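You operate a simulated robot arm through the tools that you are given. There is no shell and no other tool.

The job below is to be done with a simulated robot arm. You get a single attempt, and the scene is never put back.

## Task
Drain the green water from the bath and refill it to the band.
Fine: heater off before you drain, set to 30C again after; both valves shut, nothing spilt.

It is judged by the outcome, as a careful person would: the job done as asked, and still so three seconds after it is handed in. It fails if anything else is knocked over, pushed out of place, dropped, spilled or broken.

## Robot
A 6-joint arm with a two-finger gripper, fixed in place. Base frame: the origin is on the floor under the middle of its stand, x ahead of it, y to its left, z up. Readings come in mm, rad, newtons and seconds.
It reaches about 1572 mm from its shoulder. Its first joint turns from -2.897 to 2.897 rad. Payload 2.45 kg.
Tool frame: the origin (TCP) lies between the finger pads and is the grasp point; the fingertips stand 20 mm ahead of it; z points along the fingers, y is the line along which they close. The gripper opens to 140 mm; its body begins 168 mm behind the TCP.
Orientation is told as [roll, pitch, yaw] about the base's x, y, z axes, in that order, counted from this pose: with the fingers straight down and closing along the base's y, the tool's x points along the base's -x, its y along +y and its z along -z.

## Interface
- The arm moves only by the tool jog_arm. Its argument "deltas" is one flat list of numbers, 7 for each row, row after row: the shift along the base's x, y, z in units of 50 mm (1.0 is 50 mm), then the turn, a rotation vector about the base's x, y, z in units of 5 degrees (1.0 is 5 degrees), then the finger opening in mm, from 0 to 140. In form: [dx, dy, dz, wx, wy, wz, gripper, dx, dy, dz, wx, wy, wz, gripper, ...]. A call has 1 to 20 rows; each row shifts and turns the commanded pose from where the row before left it. A call with a number of a shift or a turn outside -1 to 1 is refused whole. A row lasts 0.2 s, in which the tool goes at most 50 mm and 0.15 rad; a call with a longer step from one row to the next is refused whole, and so is a gripper value outside its range. A pose out of reach is approached as far as the arm can. The call stops where the force on the tool passes 90 N (or 10 N more than at its start, if that is more) or the arm is blocked; 0.2 s more then pass. The fingers move at their own pace (about 45 mm/s each) and stop on an object; they squeeze with about 24 N. The grip force told is the motor's: it shows also when the fingers shut on nothing. Time passes only in rows, and 0.2 s behind the last, so rows that do not move let the fingers close. It gives the time, the measured TCP pose, the force on the tool (base axes), the opening and the grip force at its end, in the units of the frame above (readings bear some noise), with the torque about the TCP (base axes, N m) and any sound that the robot's microphone picked up.
- Cameras (640 x 400 px; columns grow to the right, rows downward): "scene" is fixed at [220.8, 498.6, 1229.1]; the picture's right is [0.00, -1.00, 0.00], its down [-0.38, -0.00, -0.92] and it looks along [0.92, 0.00, -0.38] (base axes); focal length 363 px, centre (320, 200). "wrist" rides on the gripper at [78, 11, -209] in the tool frame; the picture's right is [-0.14, 0.99, 0.00], its down [-0.92, -0.13, -0.37] and it looks along [-0.36, -0.05, 0.93] (tool axes); focal length 280 px, centre (320, 200). There is no depth. A picture from a camera that has moved, and an enlarged one, comes with that camera's place and axes in the base frame and with its lens.
- capture(camera): a new picture of that camera. It takes no simulated time.
- inspect(camera, box): a new picture of the part [left, top, right, bottom] of that camera's present view, enlarged. It takes no simulated time.
- hand_in(): hands the job in; it is judged then, once.

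Places have to be worked out from the pictures, the camera data and where the tool is seen. Open the gripper and draw the arm clear of the work before you hand the job in, unless the task says otherwise.

The tools are called after ">>>" as name(argument=value, ...) on one line, values as JSON. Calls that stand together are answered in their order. jog_arm: Moves the arm, as the interface text tells. Its arguments: {"type":"object","properties":{"deltas":{"type":"array","items":{"type":"number"}}},"required":["deltas"]} The other tools are called the same way: capture (camera) takes a picture; inspect (camera, box) takes an enlarged picture of a part of a camera's view; hand_in () hands the job in.

At the start:

```text
time: 0.0
ee_pos: [802.8, 288.2, 1106.5]
tool_rot: [0.001, -0.001, 0.001]
contact_force: [-0.2, 0.4, 0.2]
torque: [0.01, 0.0, 0.01]
gripper_width: 139.8
grasp_force: 0.1
```

scene: 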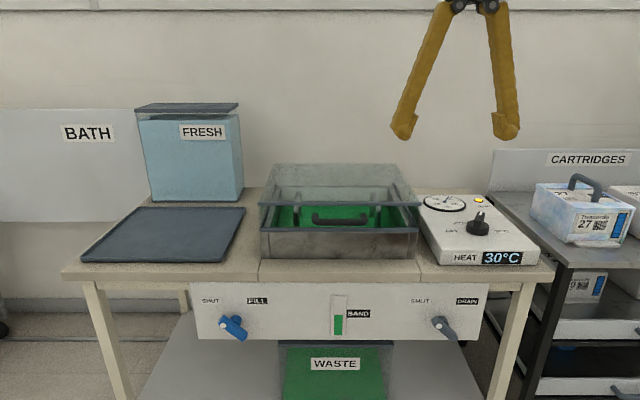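
wrist: 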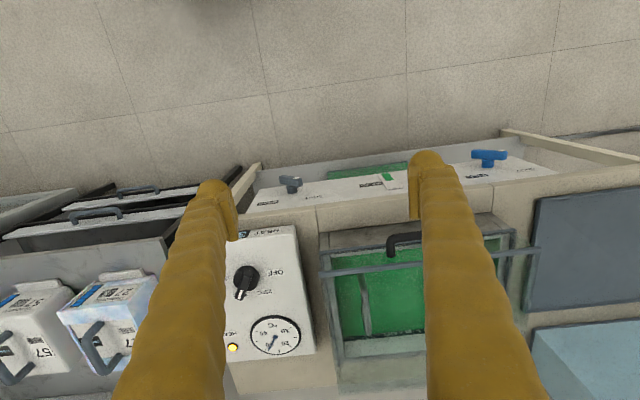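

I start by looking closely at the controls: heater, the valves, level gauge, bath and tanks.

>>> inspect(camera="scene", box=[400, 180, 560, 280])

>>> inspect(camera="scene", box=[180, 280, 340, 380])

>>> inspect(camera="scene", box=[320, 280, 480, 380])

>>> inspect(camera="scene", box=[250, 150, 430, 270])

>>> inspect(camera="scene", box=[80, 80, 280, 280])

>>> inspect(camera="wrist", box=[200, 130, 600, 380])

```text
4.00 times, centred on (480, 230) of scene
camera zoom: at [220.8, 498.6, 1229.1], right [0.0, -1.0, 0.0], down [-0.38, 0.0, -0.92], along [0.92, 0.0, -0.38], focal length 1451 px, centre (-320, 80)
```

zoom: 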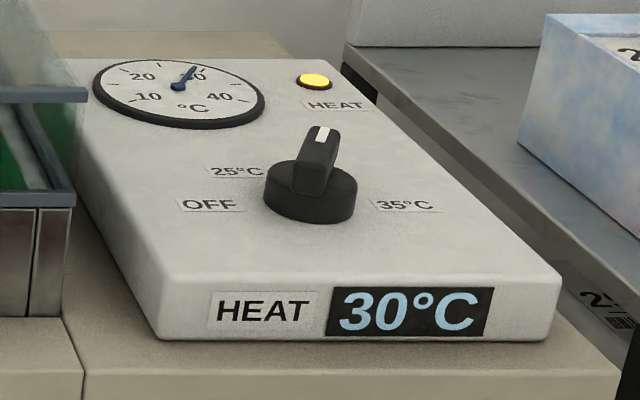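

```text
4.00 times, centred on (260, 330) of scene
camera zoom: at [220.8, 498.6, 1229.1], right [0.0, -1.0, 0.0], down [-0.38, 0.0, -0.92], along [0.92, 0.0, -0.38], focal length 1451 px, centre (560, -320)
```

zoom: 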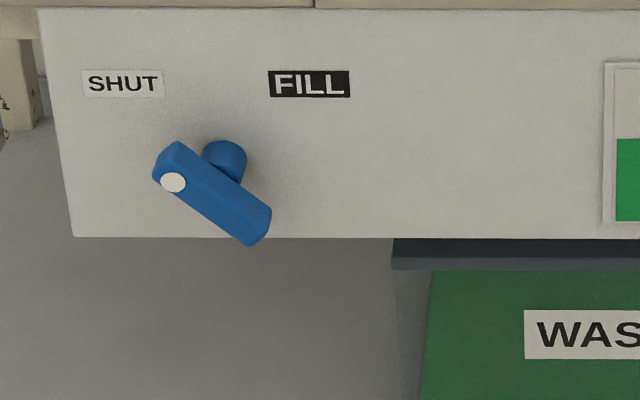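

```text
4.00 times, centred on (400, 330) of scene
camera zoom: at [220.8, 498.6, 1229.1], right [0.0, -1.0, 0.0], down [-0.38, 0.0, -0.92], along [0.92, 0.0, -0.38], focal length 1451 px, centre (0, -320)
```

zoom: 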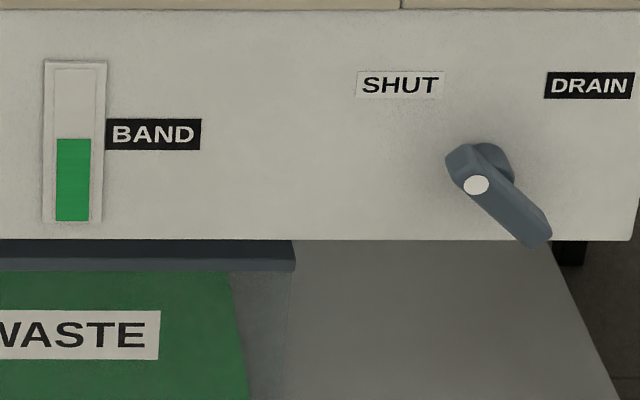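

```text
3.33 times, centred on (340, 210) of scene
camera zoom: at [220.8, 498.6, 1229.1], right [0.0, -1.0, 0.0], down [-0.38, 0.0, -0.92], along [0.92, 0.0, -0.38], focal length 1209 px, centre (253, 167)
```

zoom: 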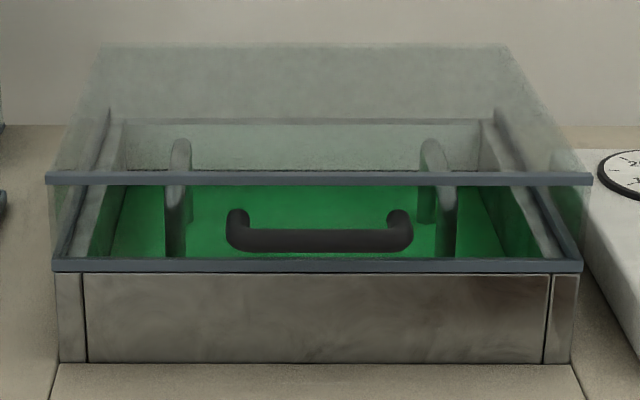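

```text
2.00 times, centred on (180, 180) of scene
camera zoom: at [220.8, 498.6, 1229.1], right [0.0, -1.0, 0.0], down [-0.38, 0.0, -0.92], along [0.92, 0.0, -0.38], focal length 726 px, centre (600, 240)
```

zoom: 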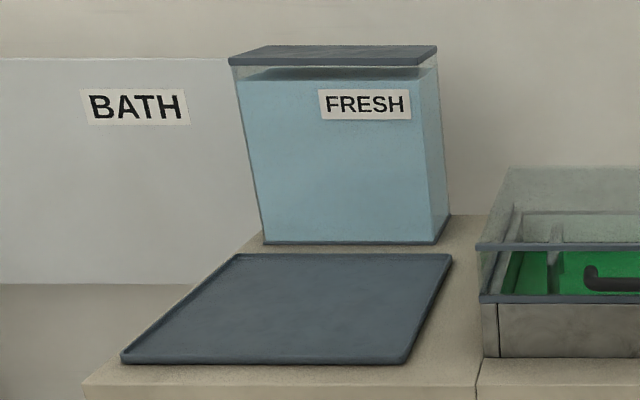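

```text
1.60 times, centred on (400, 255) of wrist
camera zoom: at [723.4, 299.3, 1315.5], right [0.14, 0.99, 0.0], down [0.92, -0.13, 0.37], along [0.37, -0.05, -0.93], focal length 449 px, centre (192, 112)
```

zoom: 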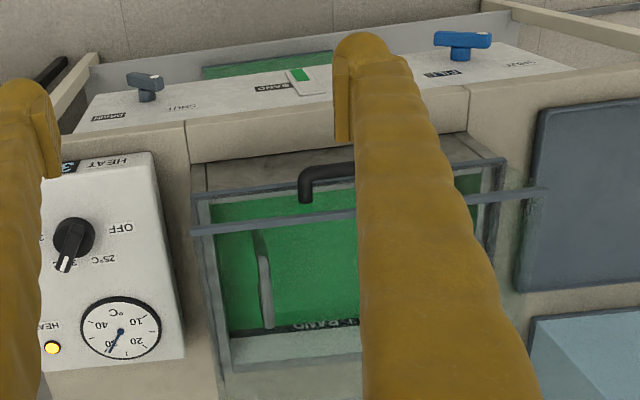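

The panel looks vertical at x≈981 mm, and the valve pointers (white dots) are at SHUT. The heater knob is on top of the box, roughly at (1090, 80, 800). I move the tool above it at a safe height for a closer look.

>>> jog_arm(deltas=[0.55, -0.416, 0, 0, 0, 0, 140, 0.55, -0.416, 0, 0, 0, 0, 140, 0.55, -0.416, 0, 0, 0, 0, 140, 0.55, -0.416, 0, 0, 0, 0, 140, 0.55, -0.416, 0, 0, 0, 0, 140, 0.55, -0.416, 0, 0, 0, 0, 140, 0.55, -0.416, 0, 0, 0, 0, 140, 0.55, -0.416, 0, 0, 0, 0, 140, 0.55, -0.416, 0, 0, 0, 0, 140, 0.55, -0.416, 0, 0, 0, 0, 140])

>>> capture(camera="wrist")

>>> capture(camera="scene")

```text
time: 2.2
ee_pos: [1074.5, 81.0, 1108.0]
tool_rot: [0.0, -0.003, 0.002]
contact_force: [-0.9, 0.0, 1.1]
torque: [0.01, -0.03, -0.04]
gripper_width: 140.2
grasp_force: 0.1
```

```text
taken
camera wrist: at [995.6, 93.0, 1316.4], right [0.14, 0.99, 0.0], down [0.92, -0.13, 0.37], along [0.37, -0.05, -0.93], focal length 280 px, centre (320, 200)
```

wrist: 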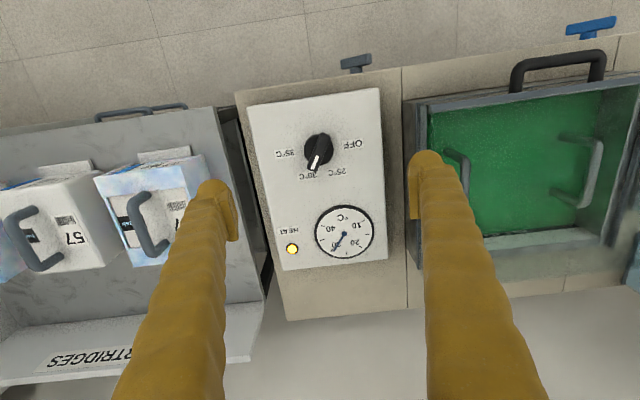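

```text
taken
```

scene: 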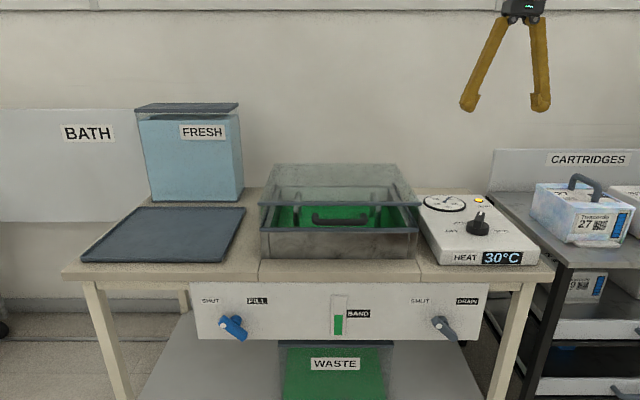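

The knob seems to be near (1110, 75, 780). I zoom in on the heater and the bath from here.

>>> inspect(camera="wrist", box=[240, 90, 400, 190])

>>> inspect(camera="wrist", box=[400, 0, 640, 300])

```text
4.00 times, centred on (320, 140) of wrist
camera zoom: at [995.6, 93.0, 1316.4], right [0.14, 0.99, 0.0], down [0.92, -0.13, 0.37], along [0.37, -0.05, -0.93], focal length 1122 px, centre (320, 440)
```

zoom: 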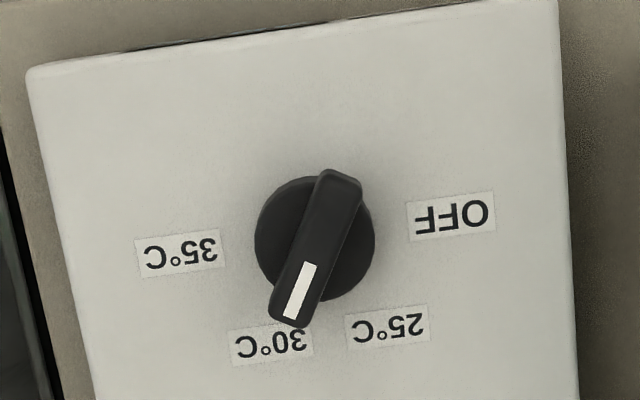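

```text
1.33 times, centred on (520, 150) of wrist
camera zoom: at [995.6, 93.0, 1316.4], right [0.14, 0.99, 0.0], down [0.92, -0.13, 0.37], along [0.37, -0.05, -0.93], focal length 374 px, centre (53, 267)
```

zoom: 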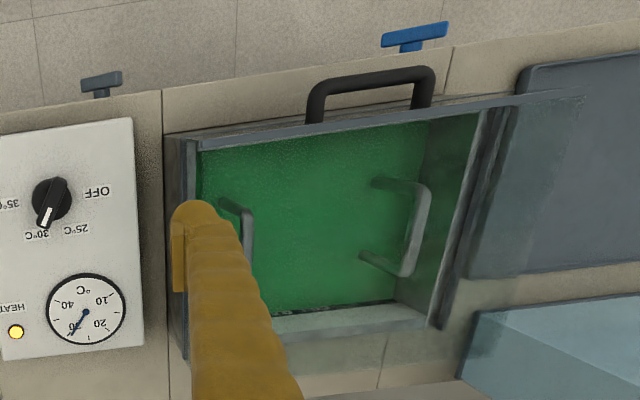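

Working out the labels on the plane, OFF is at +90° (toward +y), 25°C at +30°, 30°C at -30° and 35°C at -90°, so the pointer is at 30°C now. I yaw the tool by -30° so the fingers straddle the knob bar, and descend partway for a better look.

>>> jog_arm(deltas=[0.1, -0.02, -0.5, 0, 0, -1, 80, 0.1, -0.02, -0.5, 0, 0, -1, 80, 0.1, -0.02, -0.5, 0, 0, -1, 80, 0.1, -0.02, -0.5, 0, 0, -1, 80, 0.1, -0.02, -0.5, 0, 0, -1, 80, 0.1, -0.02, -0.5, 0, 0, -1, 80, 0, 0, -0.5, 0, 0, 0, 80])

>>> capture(camera="wrist")

>>> capture(camera="scene")

```text
time: 3.8
ee_pos: [1107.4, 74.8, 931.8]
tool_rot: [0.0, -0.002, -0.524]
contact_force: [-0.2, 0.2, 0.0]
torque: [0.05, -0.07, 0.03]
gripper_width: 79.5
grasp_force: 0.0
```

```text
taken
camera wrist: at [1044.4, 123.7, 1141.4], right [0.61, 0.79, 0.0], down [0.73, -0.57, 0.37], along [0.29, -0.23, -0.93], focal length 280 px, centre (320, 200)
```

wrist: 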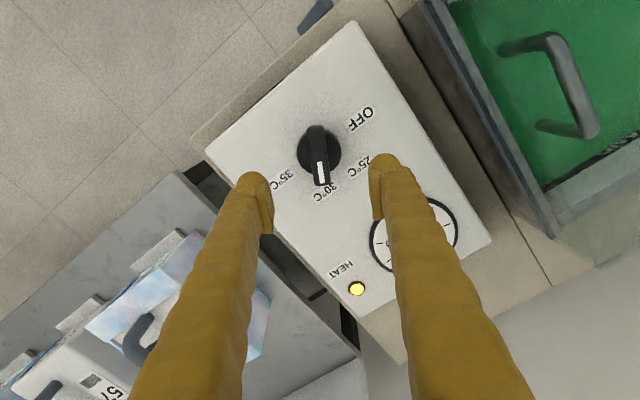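

```text
taken
```

scene: 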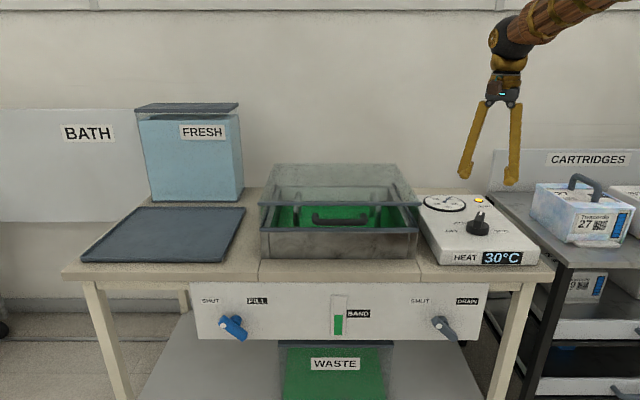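

The knob axis is about (1106, 75), heater top z≈774, knob bar top z≈815 by the scene camera. I go down to z≈860 and check alignment.

>>> jog_arm(deltas=[0, 0, -0.4, 0, 0, 0, 70, 0, 0, -0.4, 0, 0, 0, 70, 0, 0, -0.4, 0, 0, 0, 70, 0, 0, -0.24, 0, 0, 0, 70])

>>> capture(camera="wrist")

>>> inspect(camera="scene", box=[400, 150, 560, 270])

```text
time: 4.8
ee_pos: [1106.8, 73.7, 857.3]
tool_rot: [0.0, -0.001, -0.52]
contact_force: [-0.8, 0.1, -0.3]
torque: [0.0, 0.0, 0.03]
gripper_width: 70.0
grasp_force: 0.1
```

```text
taken
camera wrist: at [1043.5, 123.3, 1067.9], right [0.61, 0.79, 0.0], down [0.73, -0.57, 0.37], along [0.29, -0.23, -0.93], focal length 280 px, centre (320, 200)
```

wrist: 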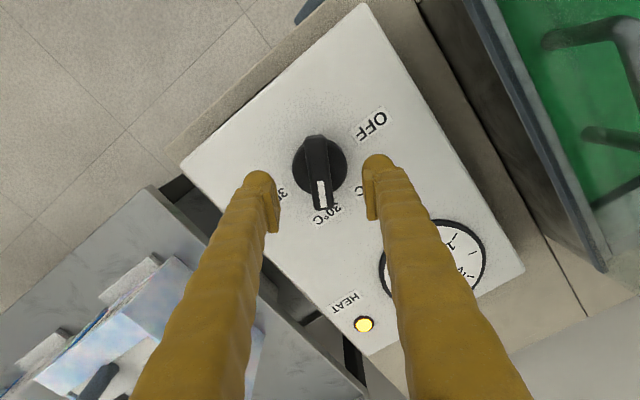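

```text
3.33 times, centred on (480, 210) of scene
camera zoom: at [220.8, 498.6, 1229.1], right [0.0, -1.0, 0.0], down [-0.38, 0.0, -0.92], along [0.92, 0.0, -0.38], focal length 1209 px, centre (-213, 167)
```

zoom: 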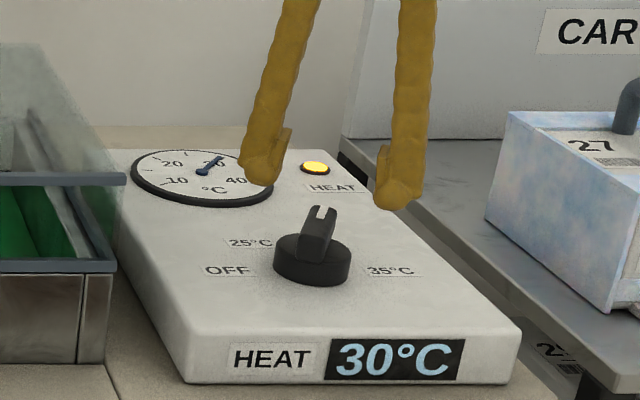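

Bar is centred between the fingers in the wrist view. I descend to TCP z≈814 so that the tips stay just above the knob disc, then check before closing.

>>> jog_arm(deltas=[0, 0, -0.22, 0, 0, 0, 70, 0, 0, -0.22, 0, 0, 0, 70, 0, 0, -0.22, 0, 0, 0, 70, 0, 0, -0.2, 0, 0, 0, 70])

>>> capture(camera="wrist")

>>> inspect(camera="scene", box=[400, 150, 560, 270])

```text
time: 5.8
ee_pos: [1107.8, 75.4, 815.6]
tool_rot: [0.0, -0.002, -0.522]
contact_force: [-0.2, 0.0, -0.1]
torque: [-0.01, -0.02, -0.01]
gripper_width: 70.2
grasp_force: 0.0
```

```text
taken
camera wrist: at [1043.8, 123.1, 1025.4], right [0.61, 0.79, 0.0], down [0.73, -0.57, 0.37], along [0.29, -0.23, -0.93], focal length 280 px, centre (320, 200)
```

wrist: 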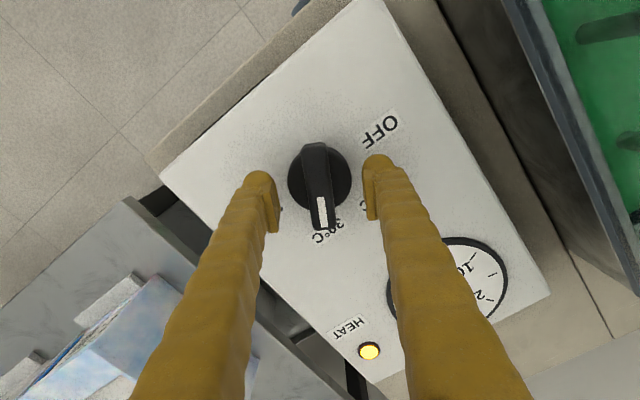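

```text
3.33 times, centred on (480, 210) of scene
camera zoom: at [220.8, 498.6, 1229.1], right [0.0, -1.0, 0.0], down [-0.38, 0.0, -0.92], along [0.92, 0.0, -0.38], focal length 1209 px, centre (-213, 167)
```

zoom: 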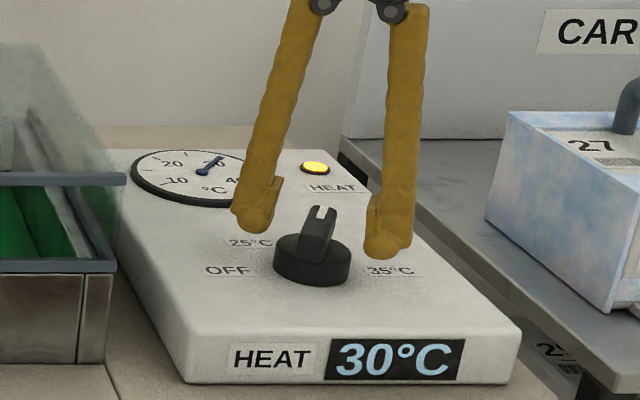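

Tips are just above disc level and straddle the bar. I close the fingers on the bar.

>>> jog_arm(deltas=[0, 0, 0, 0, 0, 0, 40, 0, 0, 0, 0, 0, 0, 20, 0, 0, 0, 0, 0, 0, 10, 0, 0, 0, 0, 0, 0, 10, 0, 0, 0, 0, 0, 0, 10])

>>> capture(camera="wrist")

>>> inspect(camera="scene", box=[400, 150, 560, 270])

```text
time: 7.0
ee_pos: [1107.3, 73.8, 815.8]
tool_rot: [-0.001, -0.002, -0.521]
contact_force: [0.0, 0.5, -1.0]
torque: [-0.04, -0.02, 0.01]
gripper_width: 20.1
grasp_force: 41.2
```

```text
taken
camera wrist: at [1043.8, 123.1, 1025.1], right [0.61, 0.79, 0.0], down [0.73, -0.57, 0.37], along [0.29, -0.23, -0.93], focal length 280 px, centre (320, 200)
```

wrist: 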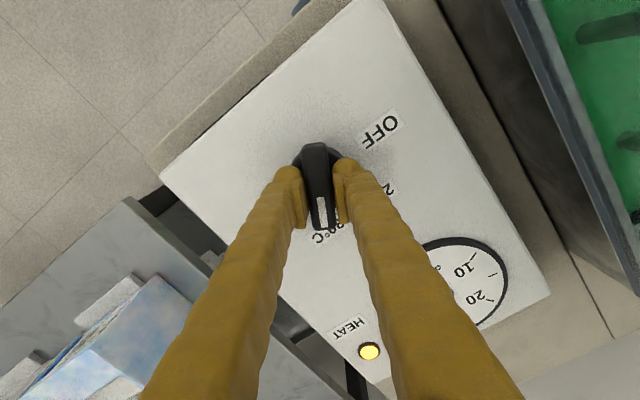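

```text
3.33 times, centred on (480, 210) of scene
camera zoom: at [220.8, 498.6, 1229.1], right [0.0, -1.0, 0.0], down [-0.38, 0.0, -0.92], along [0.92, 0.0, -0.38], focal length 1209 px, centre (-213, 167)
```

zoom: 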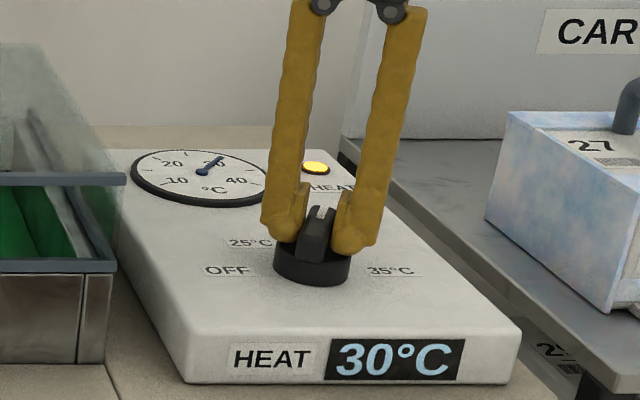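

The bar is held (20 mm). I turn the knob counter-clockwise (+z) 30° at first and watch the torque.

>>> jog_arm(deltas=[0, 0, 0, 0, 0, 1, 10, 0, 0, 0, 0, 0, 1, 10, 0, 0, 0, 0, 0, 1, 10, 0, 0, 0, 0, 0, 1, 10, 0, 0, 0, 0, 0, 1, 10, 0, 0, 0, 0, 0, 1, 10])

>>> inspect(camera="scene", box=[400, 150, 560, 270])

```text
time: 8.4
ee_pos: [1106.5, 75.5, 816.6]
tool_rot: [0.002, -0.001, 0.003]
contact_force: [11.5, 17.6, -7.0]
torque: [0.18, -0.28, -0.06]
gripper_width: 20.2
grasp_force: 44.9
```

```text
3.33 times, centred on (480, 210) of scene
camera zoom: at [220.8, 498.6, 1229.1], right [0.0, -1.0, 0.0], down [-0.38, 0.0, -0.92], along [0.92, 0.0, -0.38], focal length 1209 px, centre (-213, 167)
```

zoom: 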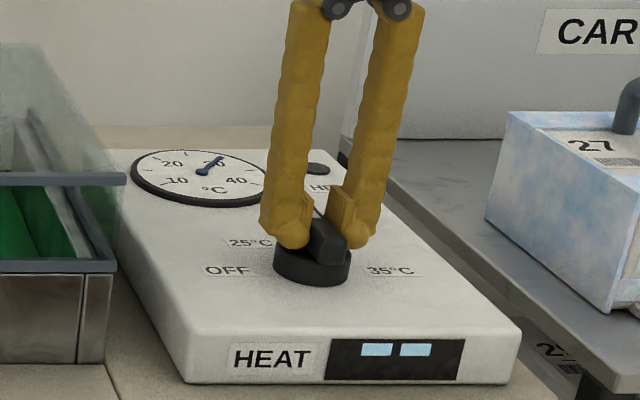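

The knob turns (display shows "--" between positions). I carry on toward OFF in steps, watching the side force.

>>> jog_arm(deltas=[0, 0, 0, 0, 0, 1, 10, 0, 0, 0, 0, 0, 1, 10, 0, 0, 0, 0, 0, 1, 10, 0, 0, 0, 0, 0, 1, 10, 0, 0, 0, 0, 0, 1, 10, 0, 0, 0, 0, 0, 1, 10, 0, 0, 0, 0, 0, 1, 10, 0, 0, 0, 0, 0, 1, 10, 0, 0, 0, 0, 0, 1, 10])

>>> inspect(camera="scene", box=[400, 150, 560, 270])

```text
time: 10.4
ee_pos: [1107.5, 76.1, 815.9]
tool_rot: [0.003, -0.001, 0.789]
contact_force: [-17.3, 62.5, -4.7]
torque: [0.62, 0.17, -0.11]
gripper_width: 20.2
grasp_force: 45.3
```

```text
3.33 times, centred on (480, 210) of scene
camera zoom: at [220.8, 498.6, 1229.1], right [0.0, -1.0, 0.0], down [-0.38, 0.0, -0.92], along [0.92, 0.0, -0.38], focal length 1209 px, centre (-213, 167)
```

zoom: 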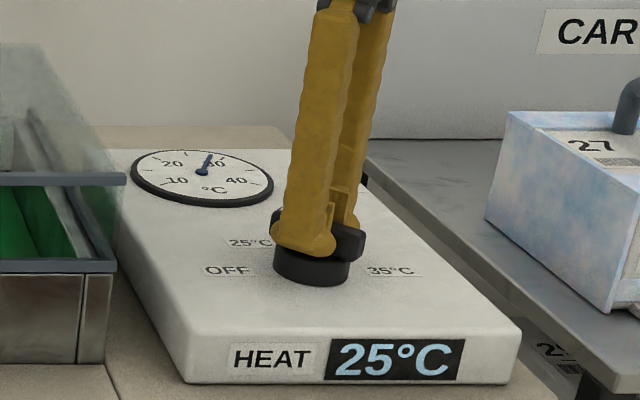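

Display now shows 25°C, with 62 N side force toward +y, so the knob axis is a few mm to +y/-x of my TCP. I shift the tool slightly that way to relieve it before continuing.

>>> jog_arm(deltas=[-0.02, 0.03, 0, 0, 0, 0, 10, -0.02, 0.03, 0, 0, 0, 0, 10])

```text
time: 11.0
ee_pos: [1106.5, 77.0, 815.5]
tool_rot: [-0.001, -0.002, 0.787]
contact_force: [3.1, 33.7, -10.7]
torque: [0.3, -0.04, -0.03]
gripper_width: 19.8
grasp_force: 44.2
```

The force fell to 34 N; I shift 2.5 mm more in +y.

>>> jog_arm(deltas=[0, 0.03, 0, 0, 0, 0, 10, 0, 0.03, 0, 0, 0, 0, 10])

```text
time: 11.6
ee_pos: [1105.8, 76.2, 815.0]
tool_rot: [-0.002, 0.001, 0.785]
contact_force: [1.5, -23.4, -9.6]
torque: [-0.13, -0.12, 0.03]
gripper_width: 19.8
grasp_force: 45.0
```

Roughly centred now; I turn the remaining 45° in two parts.

>>> jog_arm(deltas=[0, -0.02, 0, 0, 0, 1, 10, 0, 0, 0, 0, 0, 1, 10, 0, 0, 0, 0, 0, 1, 10, 0, 0, 0, 0, 0, 1, 10, 0, 0, 0, 0, 0, 1, 10])

>>> inspect(camera="scene", box=[400, 150, 560, 270])

```text
time: 12.8
ee_pos: [1107.3, 79.5, 815.3]
tool_rot: [-0.001, -0.002, 1.224]
contact_force: [14.1, -40.4, 2.6]
torque: [-0.41, -0.13, 0.13]
gripper_width: 19.7
grasp_force: 44.9
```

```text
3.33 times, centred on (480, 210) of scene
camera zoom: at [220.8, 498.6, 1229.1], right [0.0, -1.0, 0.0], down [-0.38, 0.0, -0.92], along [0.92, 0.0, -0.38], focal length 1209 px, centre (-213, 167)
```

zoom: 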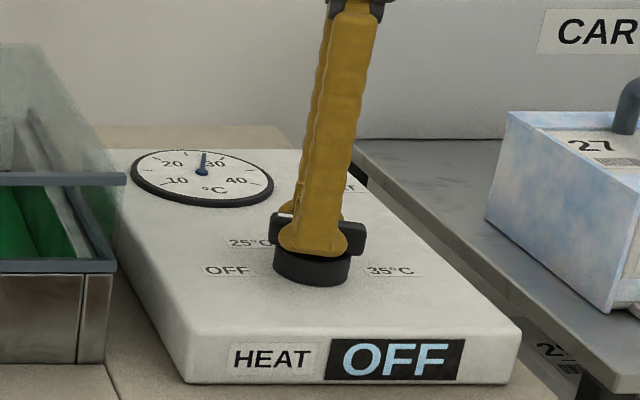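

Display reads OFF. I finish the last 20° so that it sits well on OFF, relaxing y by 2 mm.

>>> jog_arm(deltas=[0, -0.02, 0, 0, 0, 1, 10, 0, -0.02, 0, 0, 0, 1, 10, 0, -0.01, 0, 0, 0, 1, 10, 0, 0, 0, 0, 0, 1, 10])

>>> inspect(camera="scene", box=[400, 150, 560, 270])

```text
time: 13.8
ee_pos: [1104.9, 79.6, 816.7]
tool_rot: [0.001, -0.004, 1.574]
contact_force: [10.4, 16.7, 13.9]
torque: [0.19, -0.14, -0.19]
gripper_width: 19.8
grasp_force: 44.8
```

```text
3.33 times, centred on (480, 210) of scene
camera zoom: at [220.8, 498.6, 1229.1], right [0.0, -1.0, 0.0], down [-0.38, 0.0, -0.92], along [0.92, 0.0, -0.38], focal length 1209 px, centre (-213, 167)
```

zoom: 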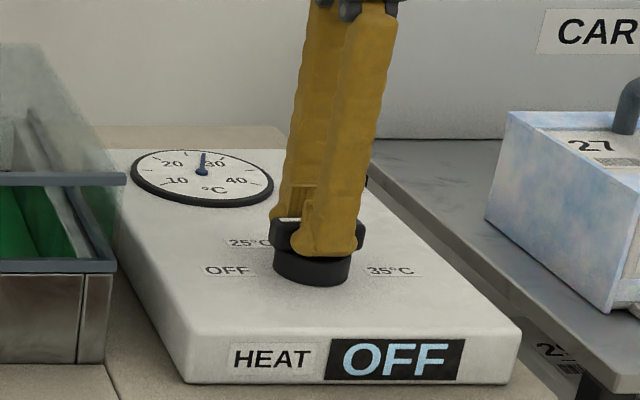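

Heater is OFF with the pointer at the OFF label. I open the fingers and lift straight up.

>>> jog_arm(deltas=[0, 0, 0, 0, 0, 0, 40, 0, 0, 0, 0, 0, 0, 60, 0, 0, 0, 0, 0, 0, 60, 0, 0, 0.5, 0, 0, 0, 60, 0, 0, 0.8, 0, 0, 0, 60, 0, 0, 0.8, 0, 0, 0, 60, 0, 0, 0.8, 0, 0, 0, 60, 0, 0, 0.8, 0, 0, 0, 60])

>>> capture(camera="wrist")

>>> capture(camera="scene")

```text
time: 15.6
ee_pos: [1104.0, 78.8, 1000.2]
tool_rot: [0.003, 0.0, 1.574]
contact_force: [0.2, 0.4, -0.6]
torque: [-0.01, 0.05, -0.04]
gripper_width: 60.1
grasp_force: 0.1
```

```text
taken
camera wrist: at [1093.3, 0.0, 1210.2], right [-0.99, 0.14, 0.0], down [0.13, 0.92, 0.37], along [0.05, 0.37, -0.93], focal length 280 px, centre (320, 200)
```

wrist: 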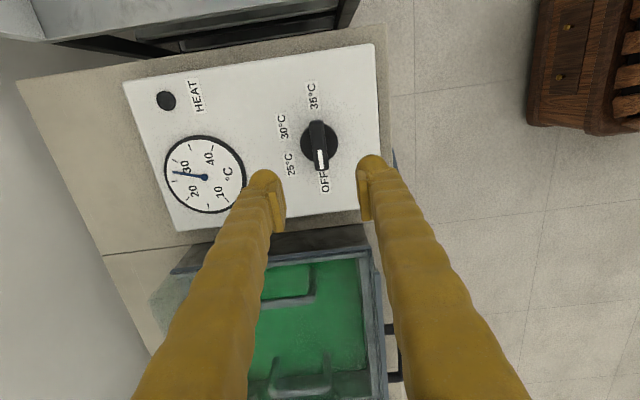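

```text
taken
```

scene: 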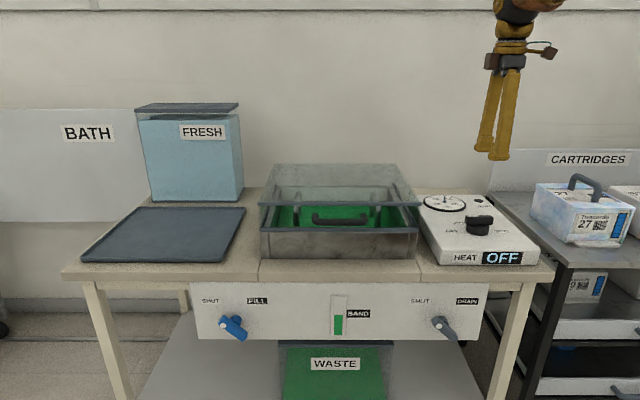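

The knob is at OFF and the heat light is out. Next I retreat to about (700, 186, 1000), undoing the yaw, prior to pointing the fingers at the drain valve.

>>> jog_arm(deltas=[-0.45, 0.12, 0, 0, 0, -1, 80, -0.45, 0.12, 0, 0, 0, -1, 80, -0.45, 0.12, 0, 0, 0, -1, 80, -0.45, 0.12, 0, 0, 0, -1, 80, -0.45, 0.12, 0, 0, 0, -1, 80, -0.45, 0.12, 0, 0, 0, -1, 80, -0.45, 0.12, 0, 0, 0, -1, 80, -0.45, 0.12, 0, 0, 0, -1, 80, -0.45, 0.12, 0, 0, 0, -1, 80, -0.45, 0.12, 0, 0, 0, -1, 80, -0.45, 0.12, 0, 0, 0, -1, 80, -0.45, 0.12, 0, 0, 0, -1, 80, -0.45, 0.12, 0, 0, 0, -1, 80, -0.45, 0.12, 0, 0, 0, -1, 80, -0.45, 0.12, 0, 0, 0, -1, 80, -0.45, 0.12, 0, 0, 0, -1, 80, -0.45, 0.12, 0, 0, 0, -1, 80, -0.45, 0.12, 0, 0, 0, -1, 80])

>>> capture(camera="wrist")

>>> capture(camera="scene")

```text
time: 19.4
ee_pos: [700.2, 185.3, 1000.5]
tool_rot: [0.0, -0.002, 0.002]
contact_force: [-0.3, -0.2, -0.3]
torque: [-0.05, 0.0, 0.04]
gripper_width: 79.7
grasp_force: 0.0
```

```text
taken
camera wrist: at [621.8, 196.8, 1210.4], right [0.14, 0.99, 0.0], down [0.92, -0.13, 0.37], along [0.37, -0.05, -0.93], focal length 280 px, centre (320, 200)
```

wrist: 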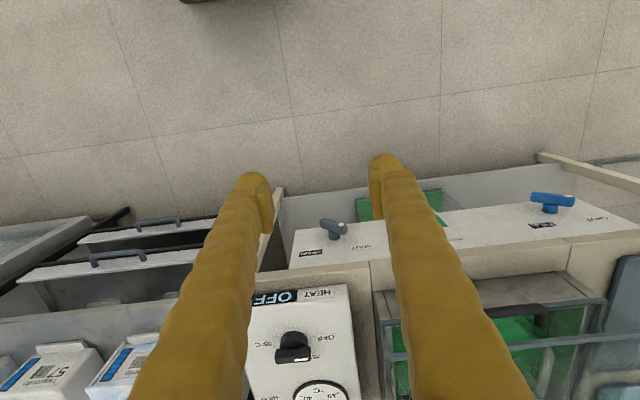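

```text
taken
```

scene: 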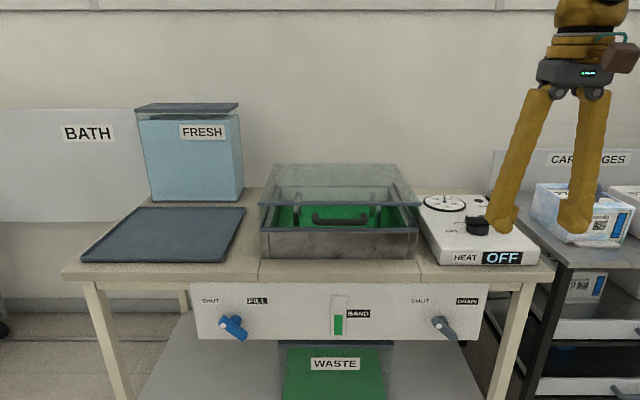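

Now I pitch the tool so that the fingers point at the panel (+x), while lowering to z≈700, in two parts.

>>> jog_arm(deltas=[0, 0, -0.33, 0, -1, 0, 80, 0, 0, -0.33, 0, -1, 0, 80, 0, 0, -0.33, 0, -1, 0, 80, 0, 0, -0.33, 0, -1, 0, 80, 0, 0, -0.33, 0, -1, 0, 80, 0, 0, -0.33, 0, -1, 0, 80, 0, 0, -0.33, 0, -1, 0, 80, 0, 0, -0.33, 0, -1, 0, 80, 0, 0, -0.33, 0, -1, 0, 80])

>>> capture(camera="wrist")

>>> capture(camera="scene")

```text
time: 21.4
ee_pos: [693.8, 157.7, 860.3]
tool_rot: [0.019, -0.711, -0.144]
contact_force: [1.4, 4.2, 1.9]
torque: [-0.44, 0.33, -0.31]
gripper_width: 79.9
grasp_force: 0.0
out of reach, approached as far as the arm can: row 7, 8
```

```text
taken
camera wrist: at [500.0, 193.4, 968.1], right [0.23, 0.97, 0.1], down [0.44, -0.2, 0.88], along [0.87, -0.16, -0.47], focal length 280 px, centre (320, 200)
```

wrist: 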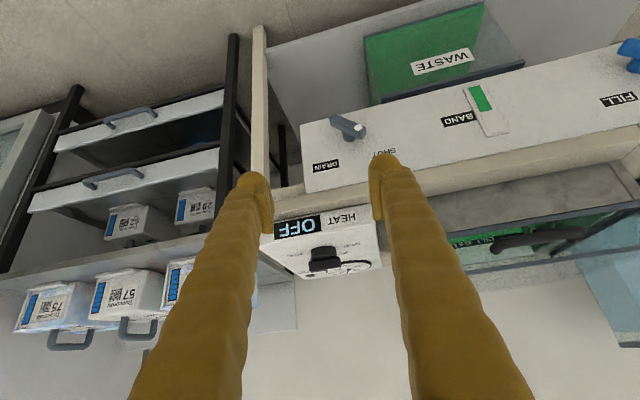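

```text
taken
```

scene: 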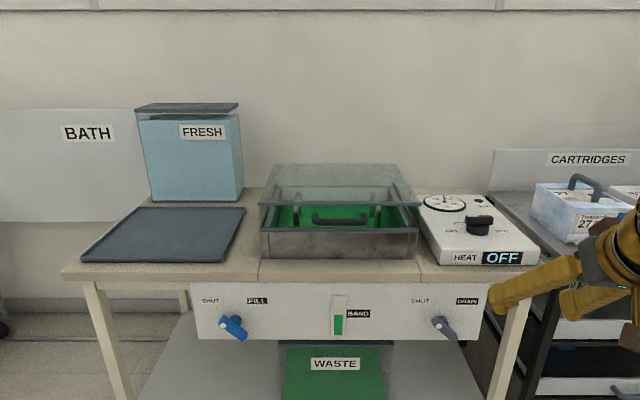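

The arm was cramped close to its base (rows 7–8 out of reach). I move forward 100 mm to open up the elbow and see where the pose settles.

>>> jog_arm(deltas=[0.4, 0, 0, 0, 0, 0, 80, 0.4, 0, 0, 0, 0, 0, 80, 0.4, 0, 0, 0, 0, 0, 80, 0.4, 0, 0, 0, 0, 0, 80, 0.4, 0, 0, 0, 0, 0, 80, 0, 0, 0, 0, 0, 0, 80])

>>> capture(camera="scene")

```text
time: 22.8
ee_pos: [802.1, 173.6, 865.9]
tool_rot: [-0.031, -0.732, 0.007]
contact_force: [0.4, 0.4, 0.4]
torque: [0.01, 0.01, -0.01]
gripper_width: 80.0
grasp_force: 0.0
```

```text
taken
```

scene: 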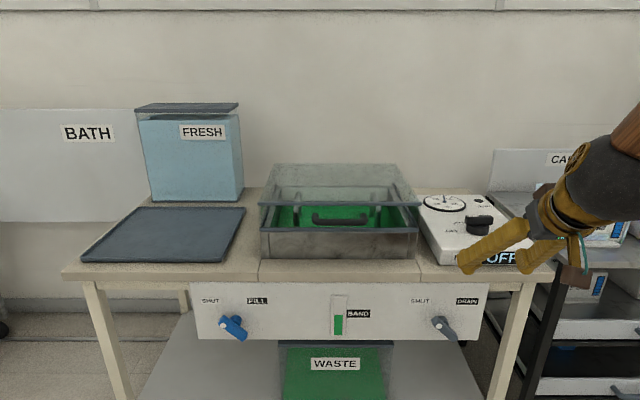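

Now at (802, 174, 866) pitched about 42°. I continue pitching and lowering here with a bit more forward travel.

>>> jog_arm(deltas=[0.2, 0.05, -0.3, 0, -1, 0, 80, 0.2, 0.05, -0.3, 0, -1, 0, 80, 0.2, 0.05, -0.3, 0, -1, 0, 80, 0.1, 0.05, -0.3, 0, -1, 0, 80, 0, 0, 0, 0, 0, 0, 80])

>>> capture(camera="scene")

>>> capture(camera="wrist")

```text
time: 24.0
ee_pos: [839.7, 187.2, 811.2]
tool_rot: [-0.072, -1.075, 0.037]
contact_force: [0.4, -0.6, -0.3]
torque: [0.0, 0.01, 0.0]
gripper_width: 79.9
grasp_force: 0.1
out of reach, approached as far as the arm can: row 4
```

```text
taken
```

scene: 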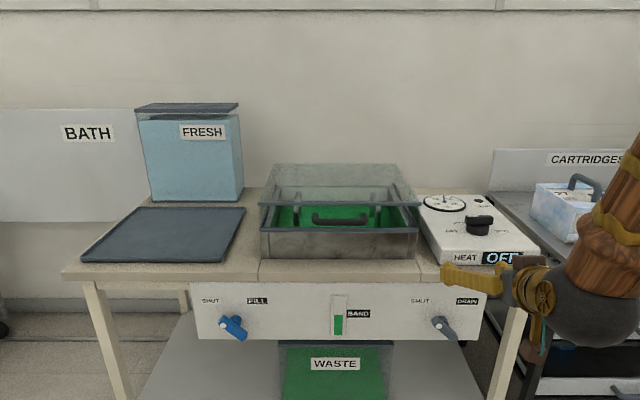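

```text
taken
camera wrist: at [617.7, 205.9, 842.5], right [0.09, 0.99, 0.09], down [0.11, -0.1, 0.99], along [0.99, -0.08, -0.12], focal length 280 px, centre (320, 200)
```

wrist: 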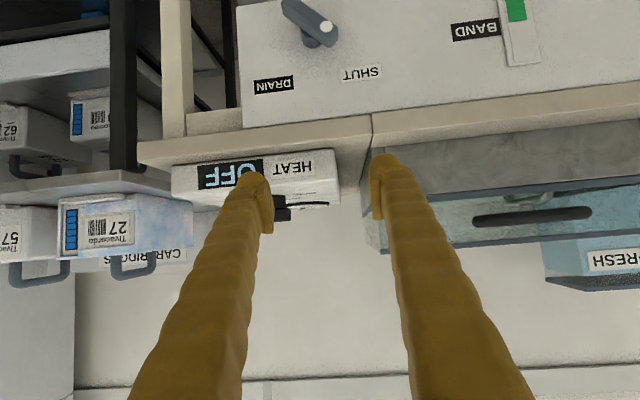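

Fingers are ~28° above horizontal now; the drain handle shows its dot toward SHUT. I lower in z at constant pitch first to see whether the reach improves.

>>> jog_arm(deltas=[-0.1, 0, -0.5, 0, 0, 0, 80, -0.1, 0, -0.5, 0, 0, 0, 80, -0.1, 0, -0.5, 0, 0, 0, 80, -0.1, 0, -0.5, 0, 0, 0, 80, 0, 0, 0, 0, 0, 0, 80])

>>> capture(camera="scene")

```text
time: 25.2
ee_pos: [853.8, 215.4, 759.0]
tool_rot: [-0.107, -1.068, 0.062]
contact_force: [0.2, 0.8, 0.2]
torque: [0.0, -0.02, -0.01]
gripper_width: 79.7
grasp_force: 0.0
out of reach, approached as far as the arm can: row 1, 2, 3, 4
```

```text
taken
```

scene: 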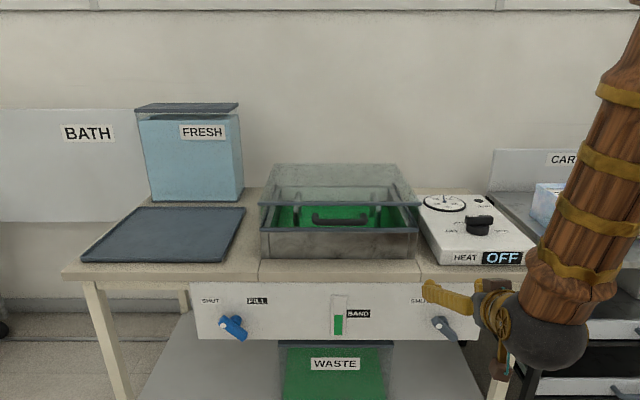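

The pattern suggests the wrist can't come nearer than ~590 mm from a shoulder near z≈813. So I move forward to x≈920 while finishing the pitch to horizontal; the tips stay well short of the table edge at x≈981.

>>> jog_arm(deltas=[0.3, 0, 0, 0, 0, 0, 80, 0.3, 0, 0, 0, 0, 0, 80, 0.3, 0, 0, 0.06, -0.72, 0.064, 80, 0.2, 0, 0, 0.06, -0.72, 0.064, 80, 0.1, 0, 0, 0.06, -0.72, 0.064, 80, 0.1, 0, 0, 0.06, -0.72, 0.064, 80, 0, 0, 0, 0.06, -0.72, 0.064, 80, 0, 0, 0, 0.06, -0.72, 0.064, 80, 0, 0, 0, 0.06, -0.72, 0.064, 80, 0, 0, 0, 0.06, -0.72, 0.064, 80, 0, 0, 0, 0, 0, 0, 80])

>>> capture(camera="scene")

>>> capture(camera="wrist")

```text
time: 27.6
ee_pos: [976.8, 271.4, 829.7]
tool_rot: [-0.642, -1.486, 0.63]
contact_force: [0.0, 0.1, -0.5]
torque: [-0.02, -0.01, -0.03]
gripper_width: 79.9
grasp_force: 0.0
out of reach, approached as far as the arm can: row 1, 2, 3, 4, 5, 6, 7, 8, 9, 10
```

```text
taken
```

scene: 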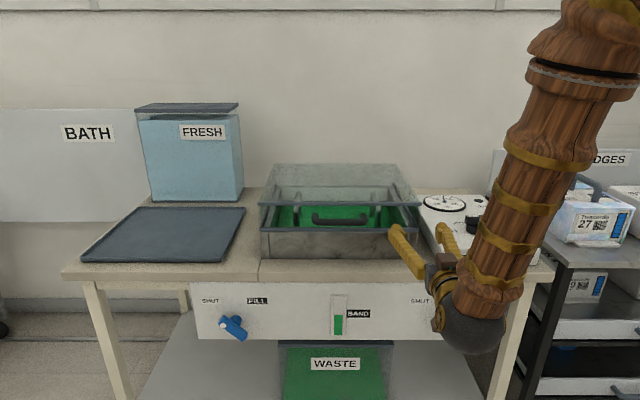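

```text
taken
camera wrist: at [762.4, 282.0, 765.7], right [0.02, 1.0, 0.09], down [-0.31, -0.08, 0.95], along [0.95, -0.05, 0.3], focal length 280 px, centre (320, 200)
```

wrist: 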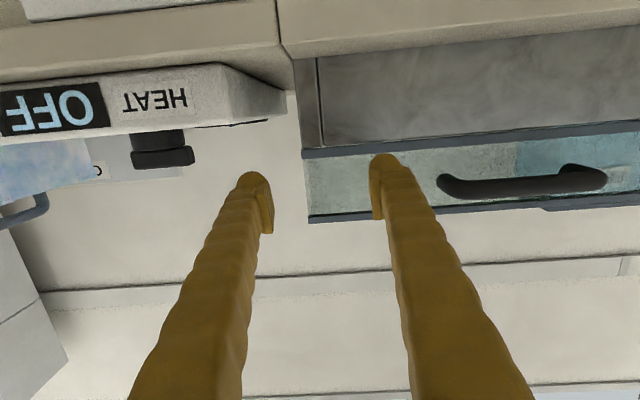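

The solver pushed the tool to (977, 271, 830), but orientation is now nearly horizontal and no contact occurred. I retract in x, correct the small tilt, and roll -45° so the finger gap matches the drain bar's slant.

>>> jog_arm(deltas=[-0.4, 0, 0, 0, 0, 0, 80, -0.4, 0, 0, 0, 0, 0, 80, 0, 0, 0, 0.57, -0.76, 0.17, 80, 0, 0, 0, -1, 0, 0, 80, 0, 0, 0, -1, 0, 0, 80, 0, 0, 0, -1, 0, 0, 80, 0, 0, 0, 0, 0, 0, 80])

>>> capture(camera="wrist")

>>> capture(camera="scene")

```text
time: 29.2
ee_pos: [952.0, 287.2, 846.5]
tool_rot: [-1.371, -1.256, 1.352]
contact_force: [-0.2, 0.4, 0.6]
torque: [-0.01, -0.02, -0.03]
gripper_width: 80.0
grasp_force: 0.0
out of reach, approached as far as the arm can: row 1, 2, 3
```

```text
taken
camera wrist: at [738.1, 280.7, 782.8], right [0.02, 0.99, -0.17], down [-0.31, 0.17, 0.94], along [0.95, 0.03, 0.31], focal length 280 px, centre (320, 200)
```

wrist: 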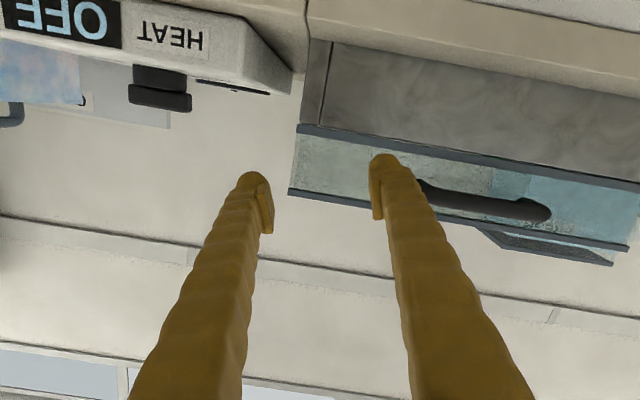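

```text
taken
```

scene: 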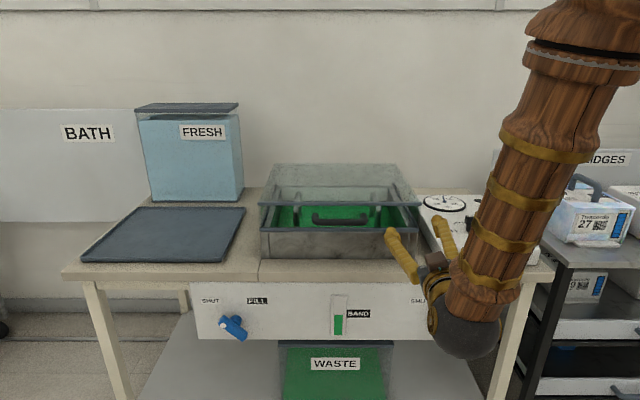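

Rolling in -x was accepted without limit, whereas the rest hit a limit, so likely the last joint's range is the constraint and negative roll frees it. I roll a further -30° and retry the retraction in x.

>>> jog_arm(deltas=[0, 0, 0, -1, 0, 0, 80, 0, 0, 0, -1, 0, 0, 80, 0, 0, 0, -1, 0, 0, 80, 0, 0, 0, -1, 0, 0, 80, 0, 0, 0, -1, 0, 0, 80, 0, 0, 0, -1, 0, 0, 80, -0.2, 0, 0, 0, 0, 0, 80, -0.2, 0, 0, 0, 0, 0, 80, 0, 0, 0, 0, 0, 0, 80])

>>> capture(camera="wrist")

>>> capture(camera="scene")

```text
time: 31.2
ee_pos: [932.1, 286.7, 847.4]
tool_rot: [-1.522, -0.74, 1.481]
contact_force: [-0.2, -0.2, 0.4]
torque: [0.0, 0.02, -0.02]
gripper_width: 79.8
grasp_force: 0.1
```

```text
taken
camera wrist: at [717.8, 248.3, 795.6], right [0.02, 0.77, -0.64], down [-0.31, 0.61, 0.73], along [0.95, 0.18, 0.25], focal length 280 px, centre (320, 200)
```

wrist: 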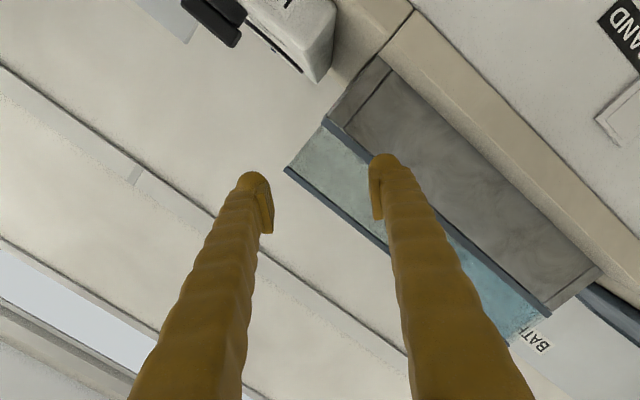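

```text
taken
```

scene: 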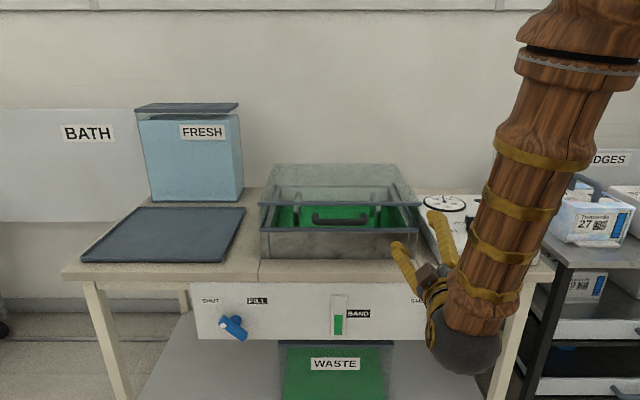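

Now it moves freely. Rolling negative is the free direction, so I'll use roll -135° → -45° for opening the drain (same bar line, fingers swapped). I roll to -135° here and correct a small tilt.

>>> jog_arm(deltas=[0, 0, 0, 0, -0.43, 0.66, 80, 0, 0, 0, -1, 0, 0, 80, 0, 0, 0, -1, 0, 0, 80, 0, 0, 0, -1, 0, 0, 80, 0, 0, 0, -1, 0, 0, 80, 0, 0, 0, -1, 0, 0, 80, 0, 0, 0, -1, 0, 0, 80, 0, 0, 0, -1, 0, 0, 80, 0, 0, 0, -1, 0, 0, 80, 0, 0, 0, -1, 0, 0, 80, 0, 0, 0, -1, 0, 0, 80, 0, 0, 0, -1, 0, 0, 80, 0, 0, 0, -1, 0, 0, 80, 0, 0, 0, -1, 0, 0, 80, 0, 0, 0, -1, 0, 0, 80, 0, 0, 0, -1, 0, 0, 80, 0, 0, 0, -1, 0, 0, 80, 0, 0, 0, -1, 0, 0, 80, 0, 0, 0, -0.44, 0, 0, 80, 0, 0, 0, 0, 0, 0, 80])

>>> capture(camera="wrist")

>>> capture(camera="scene")

```text
time: 35.4
ee_pos: [933.4, 285.8, 849.2]
tool_rot: [-1.573, 0.782, 1.571]
contact_force: [0.8, -0.1, 0.0]
torque: [0.01, -0.01, -0.01]
gripper_width: 79.9
grasp_force: 0.0
```

```text
taken
camera wrist: at [723.4, 222.8, 895.4], right [0.0, -0.6, -0.8], down [-0.37, 0.74, -0.56], along [0.93, 0.3, -0.22], focal length 280 px, centre (320, 200)
```

wrist: 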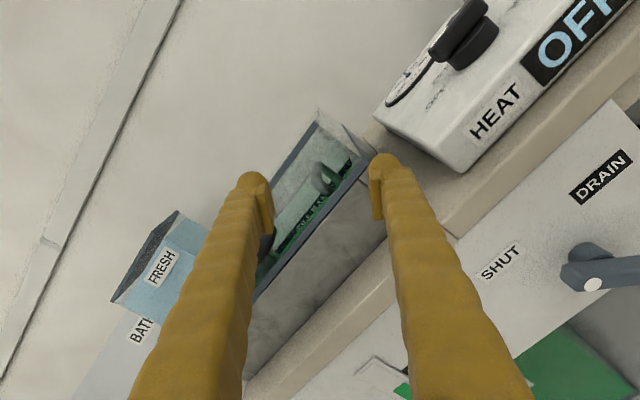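

```text
taken
```

scene: 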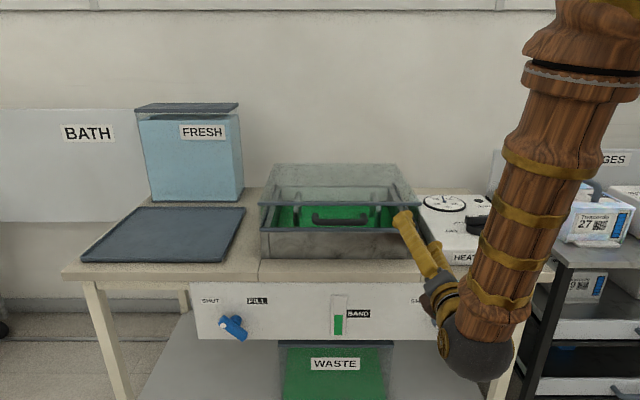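

The tool is exactly horizontal. I realise the closing direction must be perpendicular to the bar, so I need roll -225° (fingers closing along the other diagonal); let me first zoom on the drain handle from here.

>>> inspect(camera="wrist", box=[480, 120, 640, 320])

```text
2.00 times, centred on (560, 220) of wrist
camera zoom: at [723.4, 222.8, 895.4], right [0.0, -0.6, -0.8], down [-0.37, 0.74, -0.56], along [0.93, 0.3, -0.22], focal length 561 px, centre (-160, 160)
```

zoom: 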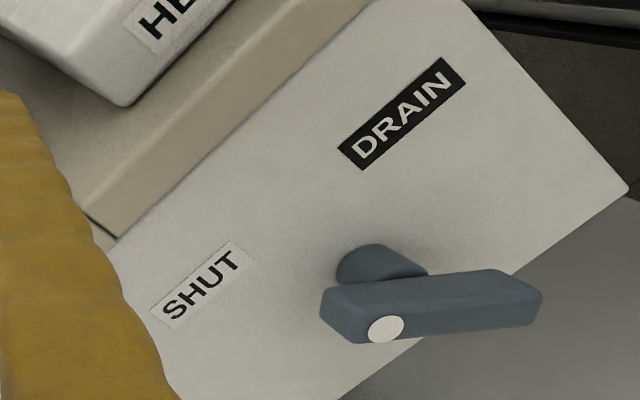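

Bar centre projects well at about (941, 183, 580), length ~95 mm, tilted ~45–50°. I roll another -90° (to about -225°) so the fingers will straddle it.

>>> jog_arm(deltas=[0, 0, 0, -1, 0, 0, 80, 0, 0, 0, -1, 0, 0, 80, 0, 0, 0, -1, 0, 0, 80, 0, 0, 0, -1, 0, 0, 80, 0, 0, 0, -1, 0, 0, 80, 0, 0, 0, -1, 0, 0, 80, 0, 0, 0, -1, 0, 0, 80, 0, 0, 0, -1, 0, 0, 80, 0, 0, 0, -1, 0, 0, 80, 0, 0, 0, -1, 0, 0, 80, 0, 0, 0, -1, 0, 0, 80, 0, 0, 0, -1, 0, 0, 80, 0, 0, 0, -1, 0, 0, 80, 0, 0, 0, -1, 0, 0, 80, 0, 0, 0, -1, 0, 0, 80, 0, 0, 0, -1, 0, 0, 80, 0, 0, 0, -1, 0, 0, 80, 0, 0, 0, -1, 0, 0, 80, 0, 0, 0, 0, 0, 0, 80])

>>> capture(camera="wrist")

>>> capture(camera="scene")

```text
time: 39.4
ee_pos: [932.1, 286.2, 846.4]
tool_rot: [1.569, 0.789, -1.57]
contact_force: [-0.6, -0.3, 0.1]
torque: [-0.02, 0.01, 0.03]
gripper_width: 79.8
grasp_force: 0.0
```

```text
taken
camera wrist: at [723.7, 334.5, 911.1], right [0.0, -0.8, 0.6], down [-0.37, -0.56, -0.74], along [0.93, -0.22, -0.3], focal length 280 px, centre (320, 200)
```

wrist: 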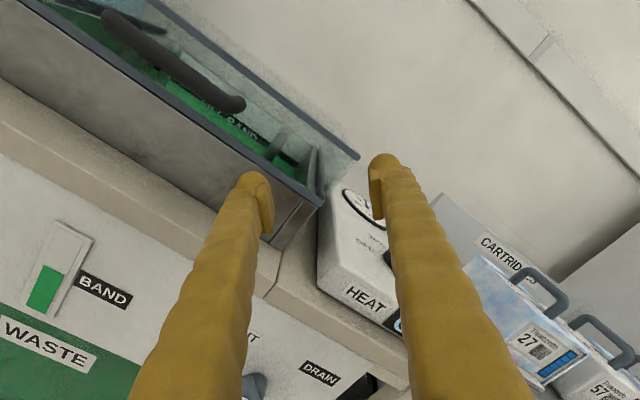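

```text
taken
```

scene: 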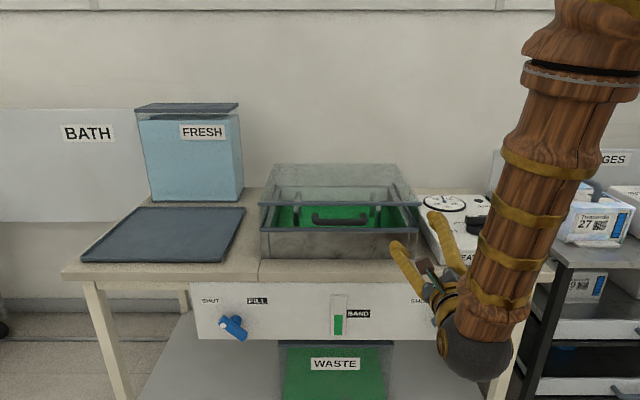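

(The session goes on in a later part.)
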